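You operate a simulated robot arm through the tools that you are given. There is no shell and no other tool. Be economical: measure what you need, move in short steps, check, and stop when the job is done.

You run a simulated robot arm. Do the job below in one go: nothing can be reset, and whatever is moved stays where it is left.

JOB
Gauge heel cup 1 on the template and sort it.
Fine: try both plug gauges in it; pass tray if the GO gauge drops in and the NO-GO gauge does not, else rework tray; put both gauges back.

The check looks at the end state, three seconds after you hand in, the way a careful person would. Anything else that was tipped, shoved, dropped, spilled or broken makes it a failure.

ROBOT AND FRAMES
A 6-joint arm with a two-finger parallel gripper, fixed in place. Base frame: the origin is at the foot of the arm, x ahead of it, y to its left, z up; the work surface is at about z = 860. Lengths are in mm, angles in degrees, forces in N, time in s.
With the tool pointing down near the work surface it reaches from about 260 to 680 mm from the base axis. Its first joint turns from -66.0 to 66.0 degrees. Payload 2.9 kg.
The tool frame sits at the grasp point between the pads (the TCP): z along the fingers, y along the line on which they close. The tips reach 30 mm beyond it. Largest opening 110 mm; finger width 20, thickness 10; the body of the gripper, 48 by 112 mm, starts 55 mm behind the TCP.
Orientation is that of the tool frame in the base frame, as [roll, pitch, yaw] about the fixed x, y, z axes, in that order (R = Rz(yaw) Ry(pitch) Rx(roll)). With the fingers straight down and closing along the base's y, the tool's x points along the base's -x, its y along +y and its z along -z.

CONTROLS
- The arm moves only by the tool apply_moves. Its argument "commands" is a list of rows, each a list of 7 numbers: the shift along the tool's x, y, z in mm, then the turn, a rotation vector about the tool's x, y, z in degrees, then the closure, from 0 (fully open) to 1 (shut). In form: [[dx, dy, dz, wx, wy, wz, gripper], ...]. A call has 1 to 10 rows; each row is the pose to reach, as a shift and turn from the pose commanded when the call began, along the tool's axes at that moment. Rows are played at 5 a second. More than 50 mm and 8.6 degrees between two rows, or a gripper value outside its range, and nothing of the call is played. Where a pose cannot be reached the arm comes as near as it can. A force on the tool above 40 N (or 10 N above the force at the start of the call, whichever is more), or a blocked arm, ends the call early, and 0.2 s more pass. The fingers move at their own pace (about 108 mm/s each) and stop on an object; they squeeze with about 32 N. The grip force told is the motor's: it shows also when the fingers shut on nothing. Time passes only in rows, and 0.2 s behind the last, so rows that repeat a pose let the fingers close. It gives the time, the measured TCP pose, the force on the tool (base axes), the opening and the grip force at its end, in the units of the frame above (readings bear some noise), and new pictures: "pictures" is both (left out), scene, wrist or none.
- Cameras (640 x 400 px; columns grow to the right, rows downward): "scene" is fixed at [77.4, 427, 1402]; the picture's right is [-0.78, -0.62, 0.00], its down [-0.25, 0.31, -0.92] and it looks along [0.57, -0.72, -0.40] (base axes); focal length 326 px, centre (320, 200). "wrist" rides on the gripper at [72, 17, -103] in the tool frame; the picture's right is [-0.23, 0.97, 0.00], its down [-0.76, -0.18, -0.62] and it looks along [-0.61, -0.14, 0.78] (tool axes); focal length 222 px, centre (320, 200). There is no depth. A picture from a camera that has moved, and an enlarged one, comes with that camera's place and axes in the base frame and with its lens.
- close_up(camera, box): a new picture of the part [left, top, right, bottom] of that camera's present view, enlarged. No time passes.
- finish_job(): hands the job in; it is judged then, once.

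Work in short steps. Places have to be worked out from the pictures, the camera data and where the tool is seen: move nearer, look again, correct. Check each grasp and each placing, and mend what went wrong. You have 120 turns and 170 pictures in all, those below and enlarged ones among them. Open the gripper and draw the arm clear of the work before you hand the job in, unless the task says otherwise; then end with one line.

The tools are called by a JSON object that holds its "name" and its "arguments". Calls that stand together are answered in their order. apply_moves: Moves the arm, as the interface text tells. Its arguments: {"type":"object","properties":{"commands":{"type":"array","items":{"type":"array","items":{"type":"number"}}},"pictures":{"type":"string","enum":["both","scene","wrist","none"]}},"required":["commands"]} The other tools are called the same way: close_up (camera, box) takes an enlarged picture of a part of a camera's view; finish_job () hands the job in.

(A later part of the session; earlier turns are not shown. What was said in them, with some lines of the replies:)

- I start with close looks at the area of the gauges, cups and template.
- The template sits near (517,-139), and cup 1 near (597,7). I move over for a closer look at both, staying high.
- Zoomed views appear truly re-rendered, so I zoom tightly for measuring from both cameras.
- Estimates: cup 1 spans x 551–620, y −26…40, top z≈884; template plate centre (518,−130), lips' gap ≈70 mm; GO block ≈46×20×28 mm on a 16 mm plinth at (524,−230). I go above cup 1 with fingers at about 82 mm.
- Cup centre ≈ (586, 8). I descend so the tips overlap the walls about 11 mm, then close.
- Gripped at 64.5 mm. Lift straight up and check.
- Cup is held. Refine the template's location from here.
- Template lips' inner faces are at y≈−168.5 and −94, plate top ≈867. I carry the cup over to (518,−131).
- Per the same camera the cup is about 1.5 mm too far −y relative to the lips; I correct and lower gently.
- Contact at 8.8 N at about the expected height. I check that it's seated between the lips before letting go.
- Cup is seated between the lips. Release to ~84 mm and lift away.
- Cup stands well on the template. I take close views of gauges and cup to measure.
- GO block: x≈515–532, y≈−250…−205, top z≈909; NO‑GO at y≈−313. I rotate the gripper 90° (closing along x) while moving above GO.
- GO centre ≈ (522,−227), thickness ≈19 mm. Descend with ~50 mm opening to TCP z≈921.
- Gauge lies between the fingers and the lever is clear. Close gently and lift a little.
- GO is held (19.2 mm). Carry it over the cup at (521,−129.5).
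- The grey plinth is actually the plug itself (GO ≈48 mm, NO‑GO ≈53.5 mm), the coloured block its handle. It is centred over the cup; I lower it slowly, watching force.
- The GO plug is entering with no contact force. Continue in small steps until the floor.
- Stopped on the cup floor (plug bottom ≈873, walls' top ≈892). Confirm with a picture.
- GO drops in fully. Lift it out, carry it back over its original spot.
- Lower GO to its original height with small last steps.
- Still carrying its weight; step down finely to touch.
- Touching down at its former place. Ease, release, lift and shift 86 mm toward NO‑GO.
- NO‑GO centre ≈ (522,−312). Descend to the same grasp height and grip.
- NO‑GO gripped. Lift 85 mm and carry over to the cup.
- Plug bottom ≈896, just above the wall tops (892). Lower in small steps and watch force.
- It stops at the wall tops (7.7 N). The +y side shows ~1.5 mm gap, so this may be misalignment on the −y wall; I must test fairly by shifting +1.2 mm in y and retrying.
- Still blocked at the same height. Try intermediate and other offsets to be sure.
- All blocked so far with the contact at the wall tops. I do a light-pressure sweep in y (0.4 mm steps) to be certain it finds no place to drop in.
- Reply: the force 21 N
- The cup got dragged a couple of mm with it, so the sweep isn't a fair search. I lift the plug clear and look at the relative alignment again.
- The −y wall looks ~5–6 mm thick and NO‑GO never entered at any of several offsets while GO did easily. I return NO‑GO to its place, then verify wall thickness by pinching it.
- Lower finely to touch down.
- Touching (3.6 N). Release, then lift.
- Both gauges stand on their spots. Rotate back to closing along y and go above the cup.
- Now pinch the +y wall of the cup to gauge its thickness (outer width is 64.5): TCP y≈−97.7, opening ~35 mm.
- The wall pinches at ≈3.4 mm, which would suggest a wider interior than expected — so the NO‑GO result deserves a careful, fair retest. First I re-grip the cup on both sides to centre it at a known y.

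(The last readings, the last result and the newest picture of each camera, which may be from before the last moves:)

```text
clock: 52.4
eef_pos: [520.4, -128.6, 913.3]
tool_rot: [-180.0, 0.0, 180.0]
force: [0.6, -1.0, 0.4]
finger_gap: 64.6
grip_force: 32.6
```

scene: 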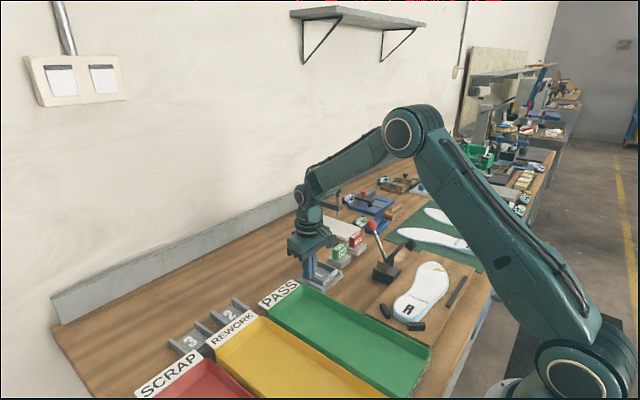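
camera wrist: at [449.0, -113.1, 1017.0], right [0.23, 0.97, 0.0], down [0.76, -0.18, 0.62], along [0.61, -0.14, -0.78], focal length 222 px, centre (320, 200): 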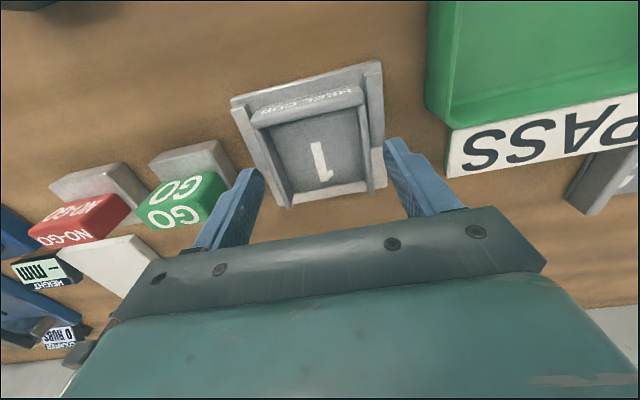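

Cup re-centred. Now measure its inside directly: lift, close the fingers, insert and spread gently against the inner walls.

{"name": "apply_moves", "arguments": {"commands": [[0, 0, 0, 0, 0, 0, 0.3], [0, 0, 0, 0, 0, 0, 0.25], [0, 0, -15, 0, 0, 0, 0.25], [0, 0, -32, 0, 0, 0, 0.4], [0, 0, -32, 0, 0, 0, 0.8], [0, 0, -32, 0, 0, 0, 0.8], [0, 0, -32, 0, 0, 0, 0.8], [0, 0, -15, 0, 0, 0, 0.8], [0, 0, 0, 0, 0, 0, 0.8], [0, 0, 0, 0, 0, 0, 0.8]], "pictures": "none"}}

{"name": "apply_moves", "arguments": {"commands": [[0, 0, 0, 0, 0, 0, 0.72], [0, 0, 0, 0, 0, 0, 0.66], [0, 0, 0, 0, 0, 0, 0.62], [0, 0, 0, 0, 0, 0, 0.62]], "pictures": "none"}}

{"name": "close_up", "arguments": {"camera": "scene", "box": [290, 235, 360, 290]}}

```text
clock: 54.6
eef_pos: [520.8, -129.8, 913.4]
tool_rot: [-180.0, 0.0, 179.9]
force: [-0.8, -0.1, -0.3]
finger_gap: 21.8
grip_force: 0.1
```

```text
clock: 55.6
eef_pos: [519.3, -128.7, 914.4]
tool_rot: [-179.9, 0.1, 180.0]
force: [-1.0, -0.4, -0.6]
finger_gap: 36.9
grip_force: 0.0
```

```text
7.27 times, centred on (325, 262) of scene
camera zoom: at [77.4, 427.0, 1402.0], right [-0.78, -0.62, 0.0], down [-0.25, 0.31, -0.92], along [0.57, -0.72, -0.4], focal length 2371 px, centre (284, -254)
```

zoom: 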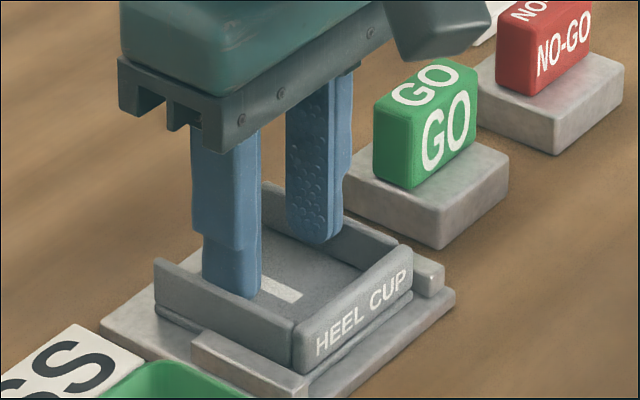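

Inside reads about 57 mm by the fingers; before trusting any visual width of NO‑GO I'll measure its plug by gripping it across y where it stands. Retract, and go above NO‑GO (staying high, clear of the lever).

{"name": "apply_moves", "arguments": {"commands": [[0, 0, 0, 0, 0, 0, 0.75], [0, 0, 0, 0, 0, 0, 0.75], [0, 0, -40, 0, 0, 0, 0.75], [0, 0, -85, 0, 0, 0, 0.6], [0, 0, -127, 0, 0, 0, 0.4], [-5, -46, -127, 0, 0, 0, 0.35], [-10, -92, -127, 0, 0, 0, 0.35], [-14, -138, -127, 0, 0, 0, 0.35], [-14, -183.4, -127, 0, 0, 0, 0.35], [-14, -183.4, -127, 0, 0, 0, 0.35]]}}

{"name": "close_up", "arguments": {"camera": "wrist", "box": [270, 50, 410, 160]}}

```text
clock: 57.8
eef_pos: [535.8, -313.1, 1041.4]
tool_rot: [180.0, -0.1, -179.8]
force: [-0.1, -0.4, 0.8]
finger_gap: 71.6
grip_force: 0.1
camera wrist: at [463.3, -295.9, 1144.3], right [0.23, 0.97, 0.0], down [0.76, -0.18, 0.62], along [0.61, -0.14, -0.78], focal length 222 px, centre (320, 200)
```

scene: 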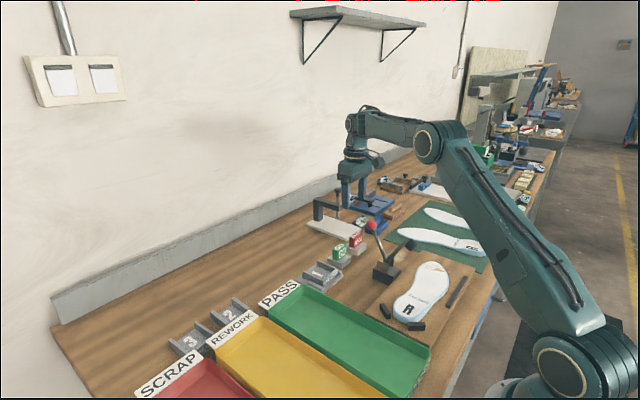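
wrist: 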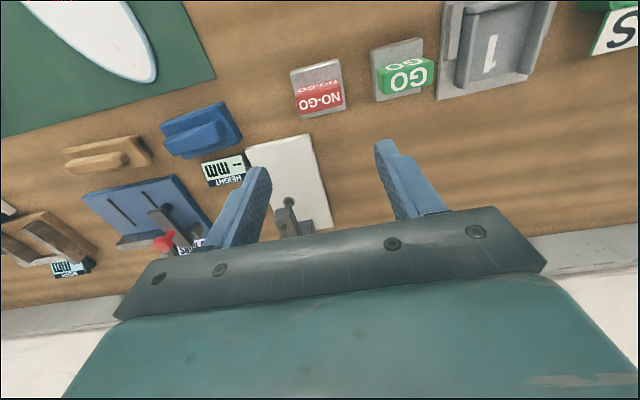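

```text
3.64 times, centred on (340, 105) of wrist
camera zoom: at [463.3, -295.9, 1144.3], right [0.23, 0.97, 0.0], down [0.76, -0.18, 0.62], along [0.61, -0.14, -0.78], focal length 808 px, centre (247, 546)
```

zoom: 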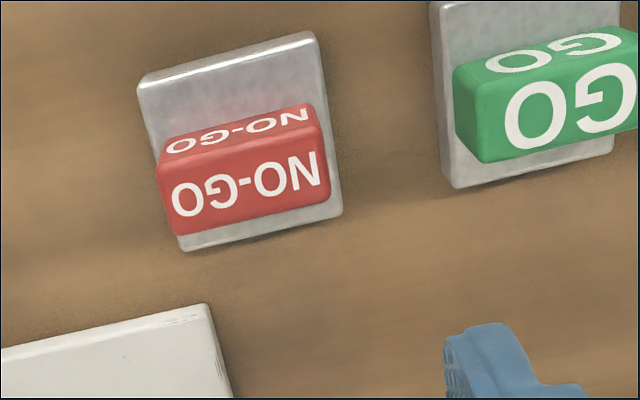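

Plug ≈52–53 mm visually. I descend (y +1.5) in stages with fingers at 72 mm; first to z≈950, checking the lever clearance.

{"name": "apply_moves", "arguments": {"commands": [[0, 1.5, 30, 0, 0, 0, 0.35], [0, 1.5, 60, 0, 0, 0, 0.35], [0, 1.5, 88, 0, 0, 0, 0.35], [0, 1.5, 88, 0, 0, 0, 0.35]], "pictures": "none"}}

{"name": "close_up", "arguments": {"camera": "scene", "box": [305, 150, 425, 270]}}

{"name": "close_up", "arguments": {"camera": "wrist", "box": [200, 0, 460, 220]}}

```text
clock: 58.8
eef_pos: [535.6, -310.9, 952.4]
tool_rot: [-180.0, 0.0, -180.0]
force: [-0.6, 0.3, 0.2]
finger_gap: 71.4
grip_force: 0.1
```

```text
3.33 times, centred on (365, 210) of scene
camera zoom: at [77.4, 427.0, 1402.0], right [-0.78, -0.62, 0.0], down [-0.25, 0.31, -0.92], along [0.57, -0.72, -0.4], focal length 1087 px, centre (170, 167)
```

zoom: 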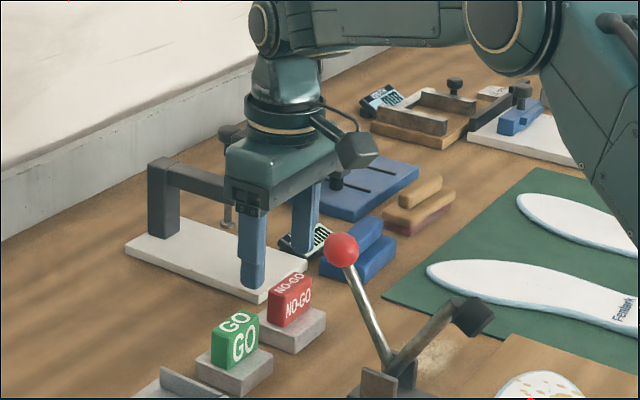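

```text
1.82 times, centred on (330, 110) of wrist
camera zoom: at [463.2, -294.6, 1056.0], right [0.23, 0.97, 0.0], down [0.76, -0.18, 0.62], along [0.61, -0.14, -0.78], focal length 404 px, centre (302, 364)
```

zoom: 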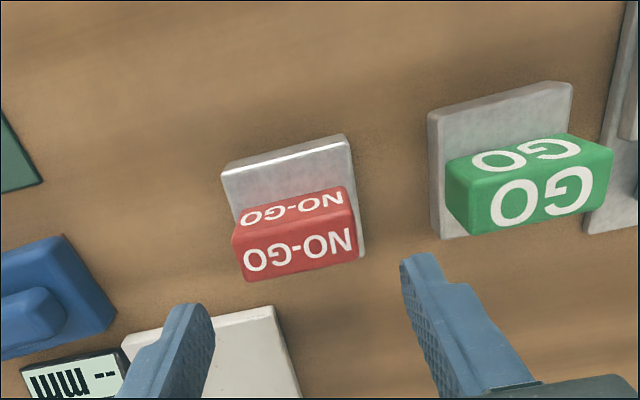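

Clearances look fine. Descend to the plug's sides and close.

{"name": "apply_moves", "arguments": {"commands": [[0, 0, 25, 0, 0, 0, 0.35], [0, 0, 45, 0, 0, 0, 0.35], [0, 0, 56, 0, 0, 0, 0.35], [0, 0, 56, 0, 0, 0, 0.35], [0, 0, 56, 0, 0, 0, 0.45], [0, 0, 56, 0, 0, 0, 0.55], [0, 0, 56, 0, 0, 0, 0.6], [0, 0, 56, 0, 0, 0, 0.6]], "pictures": "none"}}

{"name": "close_up", "arguments": {"camera": "scene", "box": [315, 185, 405, 270]}}

```text
clock: 60.6
eef_pos: [535.0, -311.5, 897.2]
tool_rot: [180.0, 0.1, -180.0]
force: [-0.4, -0.2, 1.0]
finger_gap: 53.5
grip_force: 31.8
```

```text
4.71 times, centred on (360, 228) of scene
camera zoom: at [77.4, 427.0, 1402.0], right [-0.78, -0.62, 0.0], down [-0.25, 0.31, -0.92], along [0.57, -0.72, -0.4], focal length 1534 px, centre (132, 71)
```

zoom: 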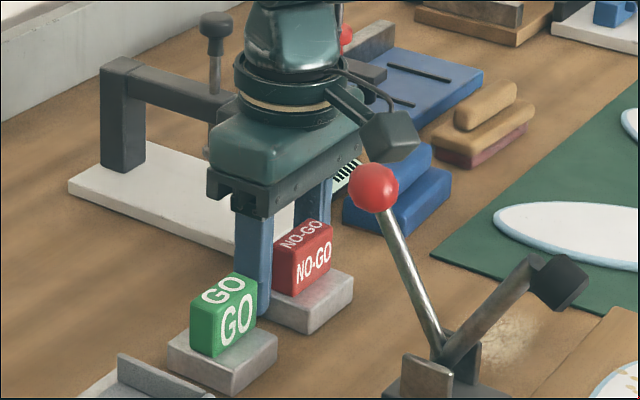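

NO‑GO plug measures 53.5 mm versus a cup interior of ≈57 mm — so the earlier block was probably my misalignment. Now plug and cup are both finger‑centred, so their y separation is exactly 181.9 mm. I'll retest: release, lift, rotate, regrip by handle.

{"name": "apply_moves", "arguments": {"commands": [[0, 0, 0, 0, 0, 0, 0.45], [0, 0, 0, 0, 0, 0, 0.35], [0, 0, 0, 0, 0, 0, 0.35], [0, 0, -15, 0, 0, 0, 0.35], [0, 0, -60, 0, 0, 0, 0.35], [0, 0, -105, 0, 0, 0, 0.35], [0, 0, -145, 0, 0, 0, 0.35], [7, 0, -145, 0, 0, 0, 0.35], [14, 0, -145, 0, 0, 0, 0.5]], "pictures": "none"}}

{"name": "apply_moves", "arguments": {"commands": [[0, 0, 0, 0, 0, 8.5, 0.5], [0, 0, 0, 0, 0, 17, 0.5], [0, 0, 0, 0, 0, 25.5, 0.5], [0, 0, 0, 0, 0, 34, 0.5], [0, 0, 0, 0, 0, 42.5, 0.5], [0, 0, 0, 0, 0, 51, 0.5], [0, 0, 0, 0, 0, 59.5, 0.5], [0, 0, 0, 0, 0, 68, 0.5], [0, 0, 0, 0, 0, 76.5, 0.5], [0, 0, 0, 0, 0, 85, 0.5]], "pictures": "none"}}

{"name": "apply_moves", "arguments": {"commands": [[0, 0, 0, 0, 0, 5, 0.55], [0, 0, 0, 0, 0, 5, 0.55], [0, 0, 0, 0, 0, 5, 0.55]], "pictures": "wrist"}}

{"name": "close_up", "arguments": {"camera": "wrist", "box": [270, 50, 390, 150]}}

```text
clock: 62.6
eef_pos: [521.6, -310.4, 1042.6]
tool_rot: [-179.9, -0.1, -179.9]
force: [-0.2, 0.3, 0.3]
finger_gap: 54.9
grip_force: 0.1
```

```text
clock: 64.8
eef_pos: [521.3, -309.9, 1040.8]
tool_rot: [-180.0, 0.1, 95.0]
force: [-1.0, -0.3, -0.1]
finger_gap: 55.0
grip_force: 0.0
```

```text
clock: 65.6
eef_pos: [521.2, -310.9, 1041.4]
tool_rot: [179.9, 0.1, 90.0]
force: [0.4, -0.4, -0.4]
finger_gap: 49.6
grip_force: 0.0
camera wrist: at [538.3, -239.1, 1145.0], right [0.97, -0.23, 0.0], down [-0.18, -0.76, 0.62], along [-0.14, -0.61, -0.78], focal length 222 px, centre (320, 200)
```

wrist: 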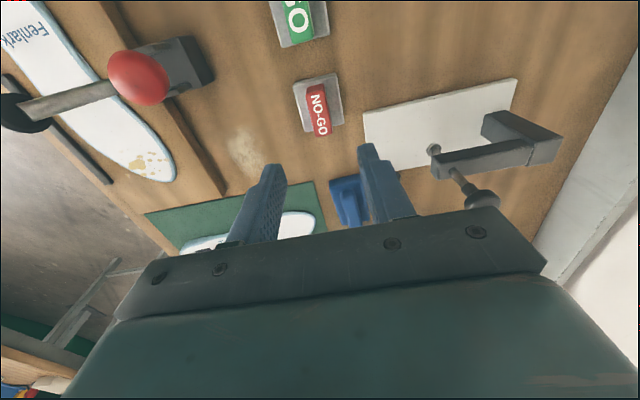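

```text
4.00 times, centred on (330, 100) of wrist
camera zoom: at [538.3, -239.1, 1145.0], right [0.97, -0.23, 0.0], down [-0.18, -0.76, 0.62], along [-0.14, -0.61, -0.78], focal length 888 px, centre (280, 600)
```

zoom: 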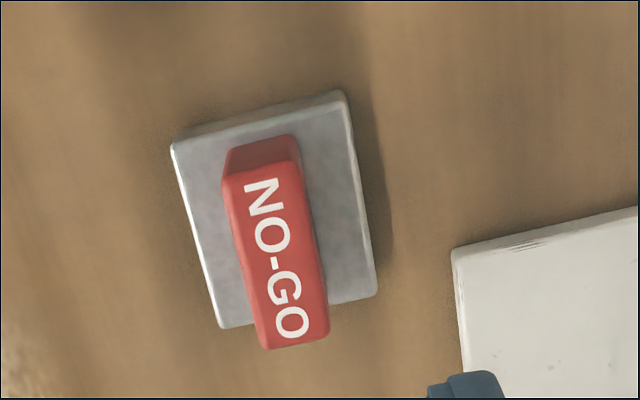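

Descend 120.5 mm onto the handle and grip.

{"name": "apply_moves", "arguments": {"commands": [[0, 0, 40, 0, 0, 0, 0.55], [0, 0, 80, 0, 0, 0, 0.55], [0, 0, 110, 0, 0, 0, 0.55], [0, 0, 120.5, 0, 0, 0, 0.55], [0, 0, 120.5, 0, 0, 0, 0.55], [0, 0, 120.5, 0, 0, 0, 0.75], [0, 0, 120.5, 0, 0, 0, 0.9], [0, 0, 120.5, 0, 0, 0, 0.9], [0, 0, 120.5, 0, 0, 0, 0.9]], "pictures": "none"}}

{"name": "apply_moves", "arguments": {"commands": [[0, 0, -10, 0, 0, 0, 0.9], [0, 0, -45, 0, 0, 0, 0.9], [0, 0, -85, 0, 0, 0, 0.9], [45, 0, -85, 0, 0, 0, 0.9], [90, 0, -85, 0, 0, 0, 0.9], [135, 0, -85, 0, 0, 0, 0.9], [181.9, 0, -85, 0, 0, 0, 0.9], [181.9, 0, -50, 0, 0, 0, 0.9], [181.9, 0, -37, 0, 0, 0, 0.9], [181.9, 0, -37, 0, 0, 0, 0.9]], "pictures": "scene"}}

{"name": "close_up", "arguments": {"camera": "scene", "box": [295, 240, 350, 290]}}

{"name": "close_up", "arguments": {"camera": "wrist", "box": [240, 60, 400, 180]}}

```text
clock: 67.6
eef_pos: [521.2, -310.3, 920.3]
tool_rot: [180.0, 0.0, 90.0]
force: [0.1, -0.2, -0.2]
finger_gap: 19.3
grip_force: 32.0
```

```text
clock: 69.8
eef_pos: [522.4, -130.1, 957.4]
tool_rot: [180.0, -0.1, 89.9]
force: [-0.3, -0.8, -0.8]
finger_gap: 19.6
grip_force: 32.2
```

scene: 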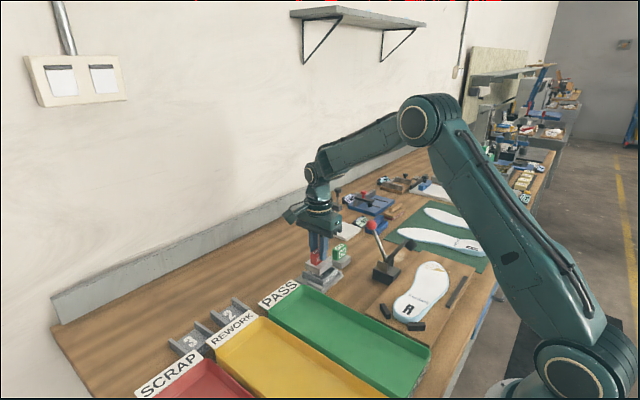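

```text
8.00 times, centred on (322, 265) of scene
camera zoom: at [77.4, 427.0, 1402.0], right [-0.78, -0.62, 0.0], down [-0.25, 0.31, -0.92], along [0.57, -0.72, -0.4], focal length 2609 px, centre (300, -320)
```

zoom: 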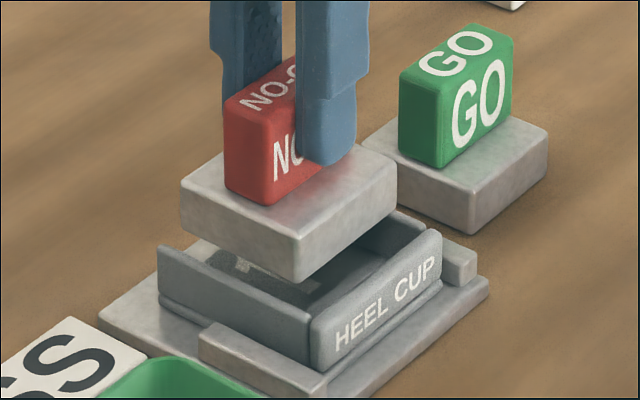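

```text
3.33 times, centred on (320, 120) of wrist
camera zoom: at [538.1, -57.7, 1061.1], right [0.97, -0.23, 0.0], down [-0.18, -0.76, 0.62], along [-0.14, -0.61, -0.78], focal length 740 px, centre (320, 467)
```

zoom: 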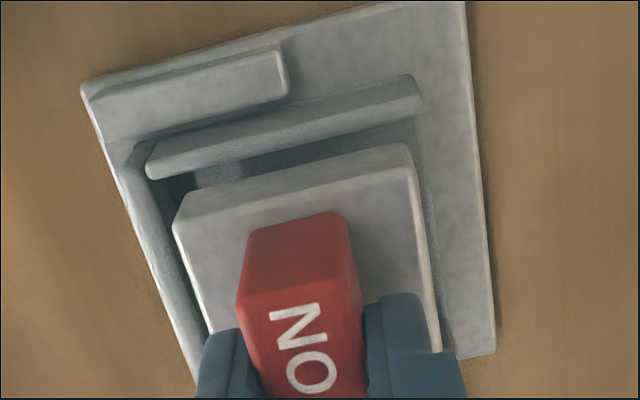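

Now lower in small steps with the finger-centred alignment.

{"name": "apply_moves", "arguments": {"commands": [[0, 0, 2, 0, 0, 0, 0.9], [0, 0, 4, 0, 0, 0, 0.9], [0, 0, 5.5, 0, 0, 0, 0.9], [0, 0, 5.5, 0, 0, 0, 0.9]], "pictures": "none"}}

{"name": "close_up", "arguments": {"camera": "scene", "box": [295, 240, 350, 290]}}

{"name": "close_up", "arguments": {"camera": "wrist", "box": [240, 60, 400, 180]}}

```text
clock: 70.8
eef_pos: [521.2, -129.2, 951.6]
tool_rot: [-179.9, 0.0, 90.0]
force: [0.5, 0.1, -2.0]
finger_gap: 19.3
grip_force: 31.9
```

```text
8.00 times, centred on (322, 265) of scene
camera zoom: at [77.4, 427.0, 1402.0], right [-0.78, -0.62, 0.0], down [-0.25, 0.31, -0.92], along [0.57, -0.72, -0.4], focal length 2609 px, centre (300, -320)
```

zoom: 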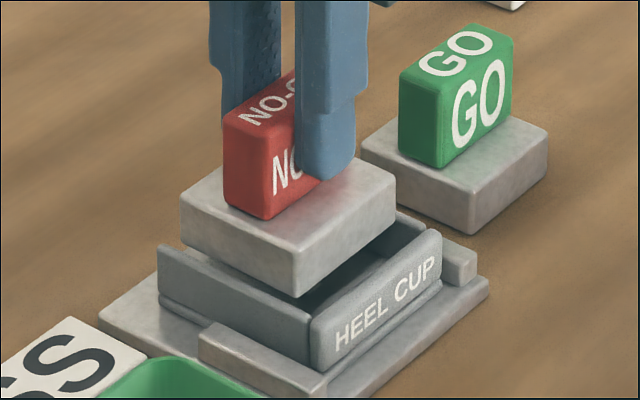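

```text
3.33 times, centred on (320, 120) of wrist
camera zoom: at [538.1, -57.3, 1055.9], right [0.97, -0.23, 0.0], down [-0.18, -0.76, 0.62], along [-0.14, -0.61, -0.78], focal length 740 px, centre (320, 467)
```

zoom: 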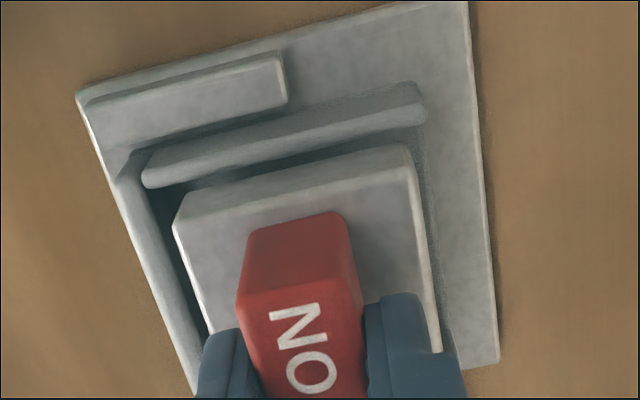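

No contact now, below the former blocking height. Continue down.

{"name": "apply_moves", "arguments": {"commands": [[0, 0, 2, 0, 0, 0, 0.9], [0, 0, 4, 0, 0, 0, 0.9], [0, 0, 5, 0, 0, 0, 0.9]], "pictures": "none"}}

```text
clock: 71.6
eef_pos: [521.1, -129.3, 947.2]
tool_rot: [-180.0, -0.1, 90.0]
force: [0.3, 0.4, -1.9]
finger_gap: 19.4
grip_force: 31.7
```

{"name": "apply_moves", "arguments": {"commands": [[0, 0, 3, 0, 0, 0, 0.9], [0, 0, 6, 0, 0, 0, 0.9], [0, 0, 9, 0, 0, 0, 0.9], [0, 0, 11, 0, 0, 0, 0.9], [0, 0, 11, 0, 0, 0, 0.9]], "pictures": "none"}}

{"name": "close_up", "arguments": {"camera": "scene", "box": [295, 240, 350, 290]}}

```text
clock: 72.8
eef_pos: [521.2, -130.0, 936.9]
tool_rot: [-180.0, 0.0, 90.0]
force: [-0.5, 0.4, -1.7]
finger_gap: 19.4
grip_force: 32.0
```

```text
8.00 times, centred on (322, 265) of scene
camera zoom: at [77.4, 427.0, 1402.0], right [-0.78, -0.62, 0.0], down [-0.25, 0.31, -0.92], along [0.57, -0.72, -0.4], focal length 2609 px, centre (300, -320)
```

zoom: 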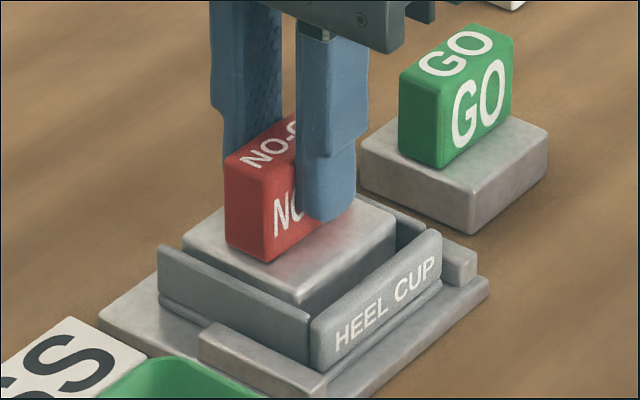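

The NO‑GO plug does go in, so the cup is oversize → rework tray. I touch the floor to confirm, then take it out and return it.

{"name": "apply_moves", "arguments": {"commands": [[0, 0, 1.5, 0, 0, 0, 0.9], [0, 0, 3, 0, 0, 0, 0.9], [0, 0, 3, 0, 0, 0, 0.9]], "pictures": "none"}}

{"name": "apply_moves", "arguments": {"commands": [[0, 0, -10, 0, 0, 0, 0.9], [0, 0, -30, 0, 0, 0, 0.9], [0, 0, -72.5, 0, 0, 0, 0.9], [-46, 0, -72.5, 0, 0, 0, 0.9], [-92, 0, -72.5, 0, 0, 0, 0.9], [-138, 0, -72.5, 0, 0, 0, 0.9], [-181.9, 0, -72.5, 0, 0, 0, 0.9], [-181.9, 0, -35, 0, 0, 0, 0.9], [-181.9, 0, 7, 0, 0, 0, 0.9], [-181.9, 0, 7, 0, 0, 0, 0.9]], "pictures": "scene"}}

{"name": "close_up", "arguments": {"camera": "scene", "box": [305, 215, 395, 290]}}

```text
clock: 73.6
eef_pos: [521.9, -129.1, 933.9]
tool_rot: [180.0, 0.1, 90.2]
force: [-0.3, 0.7, 2.5]
finger_gap: 19.4
grip_force: 31.6
```

```text
clock: 75.8
eef_pos: [522.1, -310.2, 926.5]
tool_rot: [179.9, 0.0, 90.0]
force: [0.6, -1.3, -1.1]
finger_gap: 19.5
grip_force: 32.1
```

scene: 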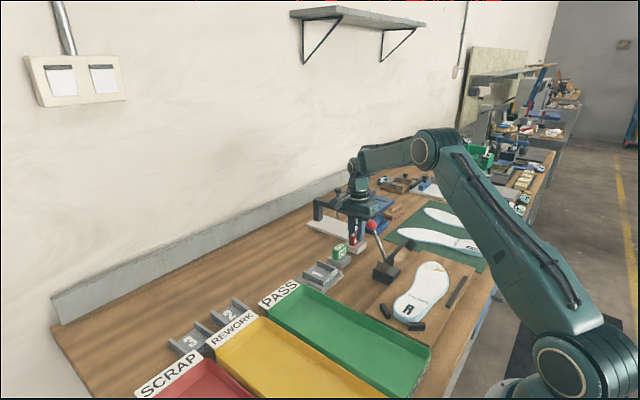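

```text
5.33 times, centred on (350, 252) of scene
camera zoom: at [77.4, 427.0, 1402.0], right [-0.78, -0.62, 0.0], down [-0.25, 0.31, -0.92], along [0.57, -0.72, -0.4], focal length 1739 px, centre (160, -80)
```

zoom: 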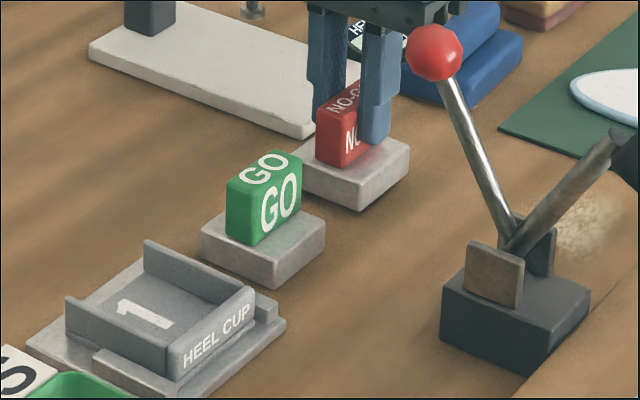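

NO‑GO reached the floor (same depth as GO). Set it down.

{"name": "apply_moves", "arguments": {"commands": [[0, 0, 3, 0, 0, 0, 0.9], [0, 0, 5, 0, 0, 0, 0.9], [0, 0, 5.7, 0, 0, 0, 0.9], [0, 0, 5.7, 0, 0, 0, 0.9]], "pictures": "none"}}

```text
clock: 76.8
eef_pos: [522.1, -310.4, 920.7]
tool_rot: [180.0, 0.1, 90.1]
force: [-0.1, -0.2, 0.6]
finger_gap: 19.6
grip_force: 32.7
```

Touching (weight unloaded). Release, lift and move back toward the cup.

{"name": "apply_moves", "arguments": {"commands": [[0, 0, 0.2, 0, 0, 0, 0.8], [0, 0, 0.2, 0, 0, 0, 0.55], [0, 0, 0.2, 0, 0, 0, 0.55], [0, 0, -20, 0, 0, 0, 0.55], [0, 0, -60, 0, 0, 0, 0.55], [0, 0, -100, 0, 0, 0, 0.55], [0, 0, -120, 0, 0, 0, 0.55], [45, 0, -120, 0, 0, 0, 0.55], [90, 0, -120, 0, 0, 0, 0.55]], "pictures": "none"}}

{"name": "apply_moves", "arguments": {"commands": [[10, 0, 0, 0, 0, -8.5, 0.4], [20, 0, 0, 0, 0, -17, 0.4], [30, 0, 0, 0, 0, -25.5, 0.4], [40, 0, 0, 0, 0, -34, 0.4], [50, 0, 0, 0, 0, -42.5, 0.4], [60, 0, 0, 0, 0, -51, 0.4], [70, 0, 0, 0, 0, -59.5, 0.4], [80, 0, 0, 0, 0, -68, 0.4], [88, 0, 0, 0, 0, -76.5, 0.3], [91.9, 0, 0, 0, 0, -85, 0.25]], "pictures": "none"}}

{"name": "apply_moves", "arguments": {"commands": [[0, 0, 40, 0, 0, -5, 0.25], [0, 0, 80, 0, 0, -5, 0.25], [0, 0, 80, 0, 0, -5, 0.25]]}}

{"name": "close_up", "arguments": {"camera": "scene", "box": [295, 220, 385, 295]}}

```text
clock: 78.8
eef_pos: [521.0, -222.0, 1042.3]
tool_rot: [180.0, -0.1, 90.0]
force: [-0.3, 0.4, -0.2]
finger_gap: 49.3
grip_force: 0.0
```

```text
clock: 81.0
eef_pos: [520.9, -129.6, 1041.3]
tool_rot: [-180.0, 0.0, 175.2]
force: [0.3, 0.5, -0.5]
finger_gap: 82.6
grip_force: 0.1
```

```text
clock: 81.8
eef_pos: [521.7, -129.8, 960.9]
tool_rot: [-180.0, 0.0, -180.0]
force: [-0.8, -0.3, 0.8]
finger_gap: 82.5
grip_force: 0.1
camera wrist: at [449.0, -113.6, 1064.1], right [0.23, 0.97, 0.0], down [0.76, -0.18, 0.62], along [0.61, -0.14, -0.78], focal length 222 px, centre (320, 200)
```

scene: 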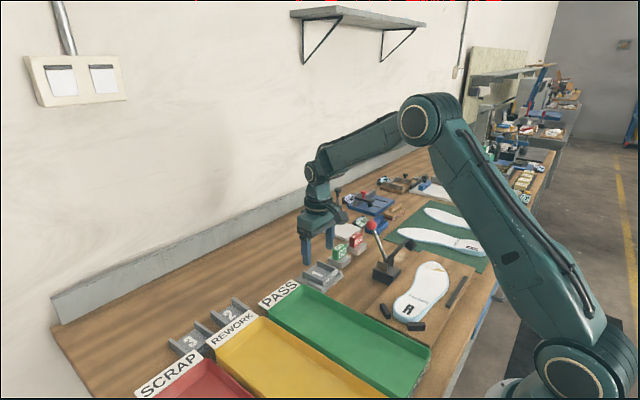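
wrist: 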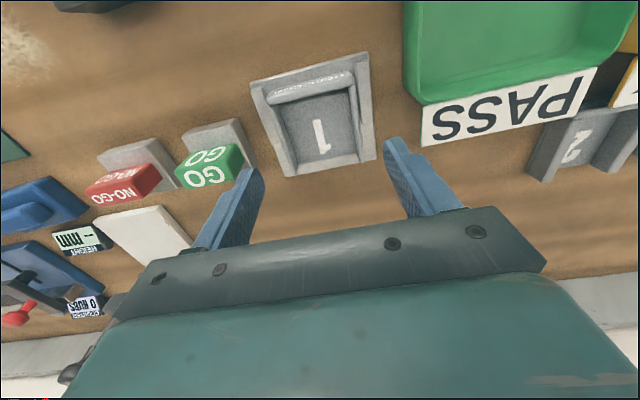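

```text
5.33 times, centred on (340, 258) of scene
camera zoom: at [77.4, 427.0, 1402.0], right [-0.78, -0.62, 0.0], down [-0.25, 0.31, -0.92], along [0.57, -0.72, -0.4], focal length 1739 px, centre (213, -107)
```

zoom: 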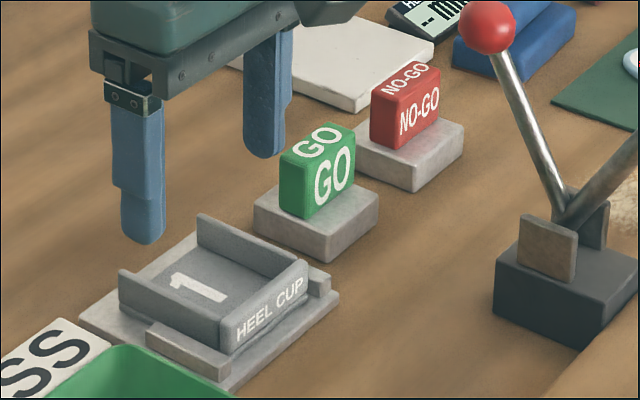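

Gauges are in place. Grip the cup at both sides and lift.

{"name": "apply_moves", "arguments": {"commands": [[0, 0, 25, 0, 0, 0, 0.25], [0, 0, 49.5, 0, 0, 0, 0.25], [0, 0, 49.5, 0, 0, 0, 0.25], [0, 0, 49.5, 0, 0, 0, 0.4], [0, 0, 49.5, 0, 0, 0, 0.5], [0, 0, 49.5, 0, 0, 0, 0.5], [0, 0, 40, 0, 0, 0, 0.5], [0, 0, 10, 0, 0, 0, 0.5], [0, 0, -30, 0, 0, 0, 0.5]]}}

```text
clock: 83.8
eef_pos: [520.3, -128.8, 990.5]
tool_rot: [179.9, 0.0, 180.0]
force: [0.5, 0.4, -0.2]
finger_gap: 65.1
grip_force: 32.3
camera wrist: at [448.5, -113.3, 1094.3], right [0.23, 0.97, 0.0], down [0.76, -0.18, 0.62], along [0.61, -0.14, -0.78], focal length 222 px, centre (320, 200)
```

scene: 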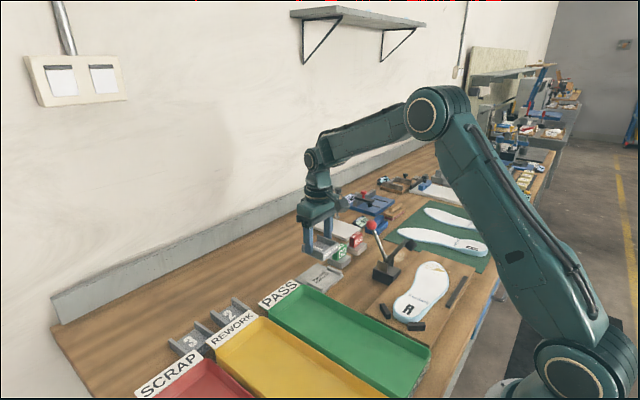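
wrist: 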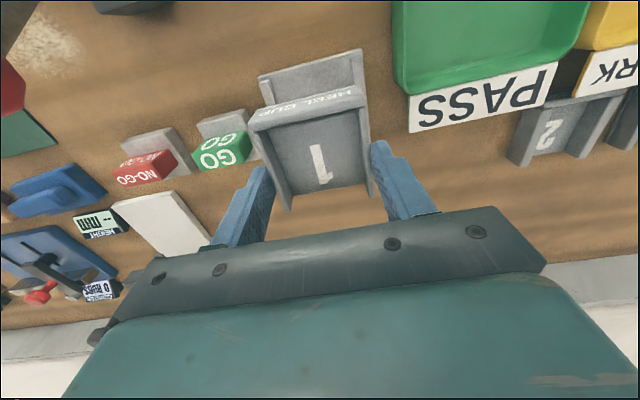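

Cup lifted cleanly. Carry it toward the rework tray, around (440,130), staying high.

{"name": "apply_moves", "arguments": {"commands": [[13, 43, 0, 0, 0, 0, 0.5], [26, 86, 0, 0, 0, 0, 0.5], [39, 129, 0, 0, 0, 0, 0.5], [52, 172, 0, 0, 0, 0, 0.5], [65, 215, 0, 0, 0, 0, 0.5], [80, 259, 0, 0, 0, 0, 0.5], [80, 259, 0, 0, 0, 0, 0.5]]}}

{"name": "close_up", "arguments": {"camera": "scene", "box": [160, 240, 440, 400]}}

```text
clock: 85.4
eef_pos: [442.2, 129.3, 991.1]
tool_rot: [-180.0, 0.0, -180.0]
force: [0.3, -0.1, -0.1]
finger_gap: 64.7
grip_force: 32.1
camera wrist: at [369.3, 147.1, 1094.7], right [0.23, 0.97, 0.0], down [0.76, -0.18, 0.62], along [0.61, -0.14, -0.78], focal length 222 px, centre (320, 200)
```

scene: 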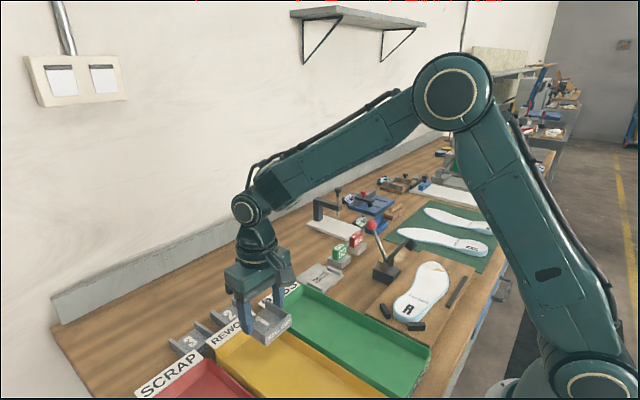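
wrist: 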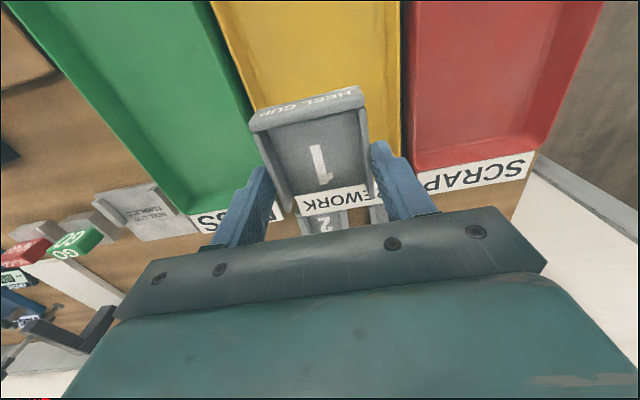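

```text
2.29 times, centred on (300, 320) of scene
camera zoom: at [77.4, 427.1, 1402.0], right [-0.78, -0.62, 0.0], down [-0.25, 0.31, -0.92], along [0.57, -0.72, -0.4], focal length 745 px, centre (366, -74)
```

zoom: 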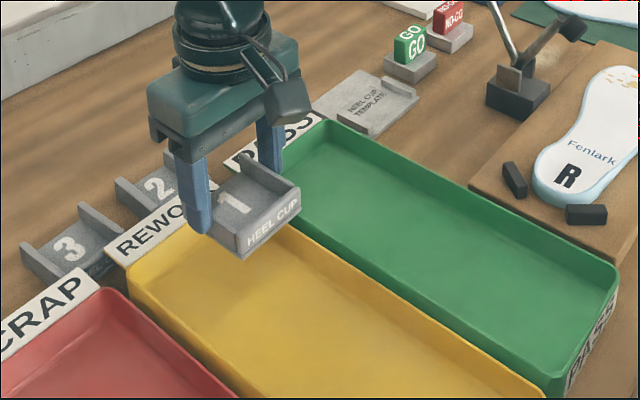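

{"name": "close_up", "arguments": {"camera": "wrist", "box": [200, 0, 440, 150]}}

```text
2.67 times, centred on (320, 75) of wrist
camera zoom: at [369.3, 147.1, 1094.7], right [0.23, 0.97, 0.0], down [0.76, -0.18, 0.62], along [0.61, -0.14, -0.78], focal length 592 px, centre (320, 533)
```

zoom: 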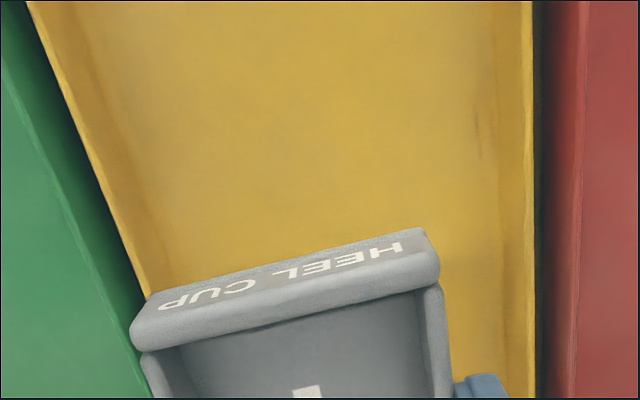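

Yellow tray spans y≈74–203, centre ≈138. I shift +8.5 in y and lower toward the tray floor.

{"name": "apply_moves", "arguments": {"commands": [[0, 8.5, 0, 0, 0, 0, 0.5], [0, 8.5, 30, 0, 0, 0, 0.5], [0, 8.5, 55, 0, 0, 0, 0.5], [0, 8.5, 72, 0, 0, 0, 0.5], [0, 8.5, 78, 0, 0, 0, 0.5], [0, 8.5, 80, 0, 0, 0, 0.5], [0, 8.5, 80, 0, 0, 0, 0.5]]}}

{"name": "close_up", "arguments": {"camera": "scene", "box": [180, 260, 360, 380]}}

```text
clock: 87.0
eef_pos: [441.8, 138.3, 911.1]
tool_rot: [-180.0, 0.0, 179.9]
force: [-0.3, -0.2, -0.9]
finger_gap: 64.9
grip_force: 32.1
camera wrist: at [368.6, 154.4, 1014.2], right [0.23, 0.97, 0.0], down [0.76, -0.18, 0.62], along [0.61, -0.14, -0.78], focal length 222 px, centre (320, 200)
```

scene: 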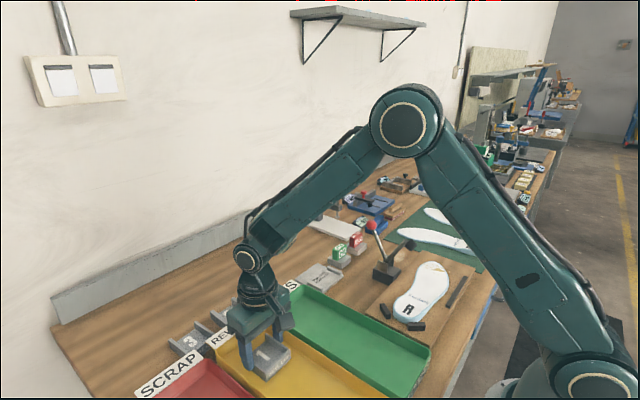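
wrist: 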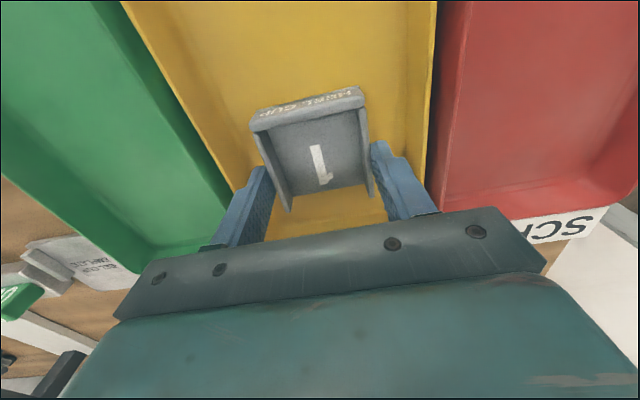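

```text
3.33 times, centred on (270, 320) of scene
camera zoom: at [77.4, 427.0, 1402.0], right [-0.78, -0.62, 0.0], down [-0.25, 0.31, -0.92], along [0.57, -0.72, -0.4], focal length 1087 px, centre (487, -200)
```

zoom: 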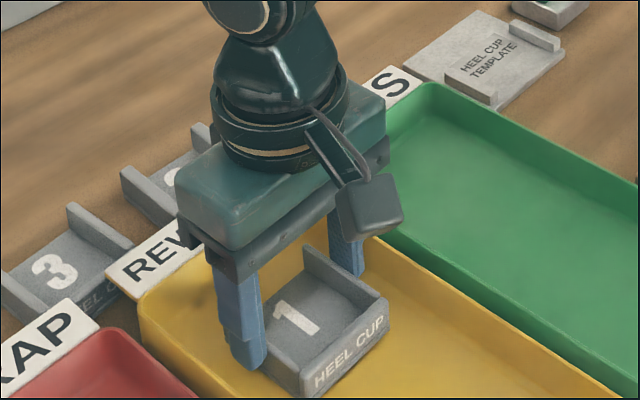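

Lower in fine steps to floor contact.

{"name": "apply_moves", "arguments": {"commands": [[0, 0, 2, 0, 0, 0, 0.5], [0, 0, 4, 0, 0, 0, 0.5], [0, 0, 5, 0, 0, 0, 0.5]], "pictures": "none"}}

{"name": "apply_moves", "arguments": {"commands": [[0, 0, 1, 0, 0, 0, 0.5], [0, 0, 1, 0, 0, 0, 0.5]], "pictures": "none"}}

```text
clock: 87.8
eef_pos: [441.8, 138.7, 906.2]
tool_rot: [180.0, 0.0, -180.0]
force: [-1.4, -0.6, 5.5]
finger_gap: 65.0
grip_force: 32.5
```

```text
clock: 88.4
eef_pos: [441.2, 139.1, 904.7]
tool_rot: [-180.0, 0.1, 180.0]
force: [-5.4, -2.0, 20.6]
finger_gap: 64.5
grip_force: 31.8
```

On the floor (contact). Back off 1 mm, release to ~82 mm, and rise.

{"name": "apply_moves", "arguments": {"commands": [[0, 0, -1.3, 0, 0, 0, 0.5], [0, 0, -1.3, 0, 0, 0, 0.38], [0, 0, -1.3, 0, 0, 0, 0.25], [0, 0, -1.3, 0, 0, 0, 0.25], [0, 0, -20, 0, 0, 0, 0.25], [0, 0, -60, 0, 0, 0, 0.25], [0, 0, -105, 0, 0, 0, 0.2], [0, 0, -150, 0, 0, 0, 0.1], [0, 0, -190, 0, 0, 0, 0], [0, 0, -230, 0, 0, 0, 0]]}}

{"name": "close_up", "arguments": {"camera": "scene", "box": [160, 220, 400, 390]}}

```text
clock: 90.6
eef_pos: [441.2, 139.0, 1136.0]
tool_rot: [179.9, -0.1, -179.9]
force: [-0.7, 0.7, 0.6]
finger_gap: 110.1
grip_force: 0.0
camera wrist: at [368.9, 155.4, 1239.2], right [0.23, 0.97, 0.0], down [0.76, -0.18, 0.62], along [0.61, -0.14, -0.78], focal length 222 px, centre (320, 200)
```

scene: 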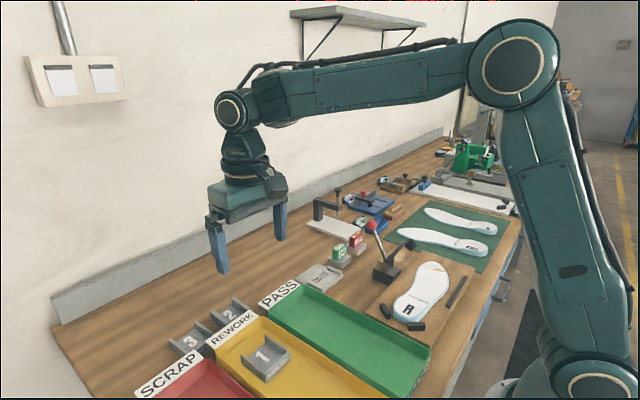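
wrist: 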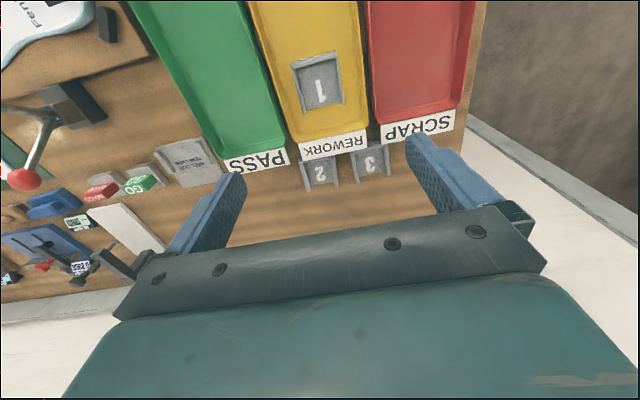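

```text
2.35 times, centred on (280, 305) of scene
camera zoom: at [77.4, 427.0, 1402.0], right [-0.78, -0.62, 0.0], down [-0.25, 0.31, -0.92], along [0.57, -0.72, -0.4], focal length 767 px, centre (414, -47)
```

zoom: 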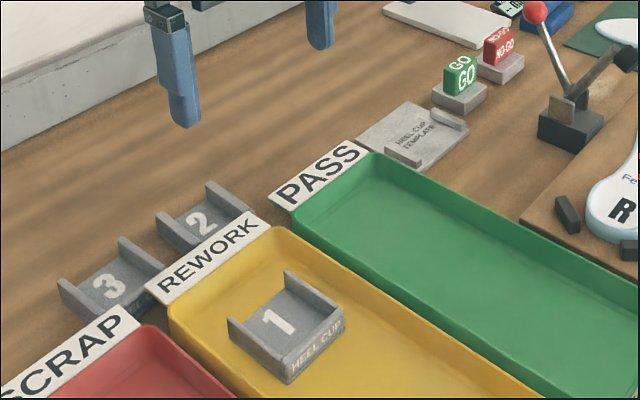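

The cup lies flat in the rework tray, both gauges stand back at their spots, the template and other cups are undisturbed, and the arm is clear with the gripper open.

{"name": "finish_job", "arguments": {}}

```text
The job is handed in.
```

Heel cup 1 is in the rework tray: both the GO and the NO‑GO gauge dropped in to the floor. The first NO‑GO try jammed on the cup walls and dragged the cup about 2 mm on the template; after I re-centred the cup and gauge, the NO‑GO dropped in. Both gauges are back on their spots.
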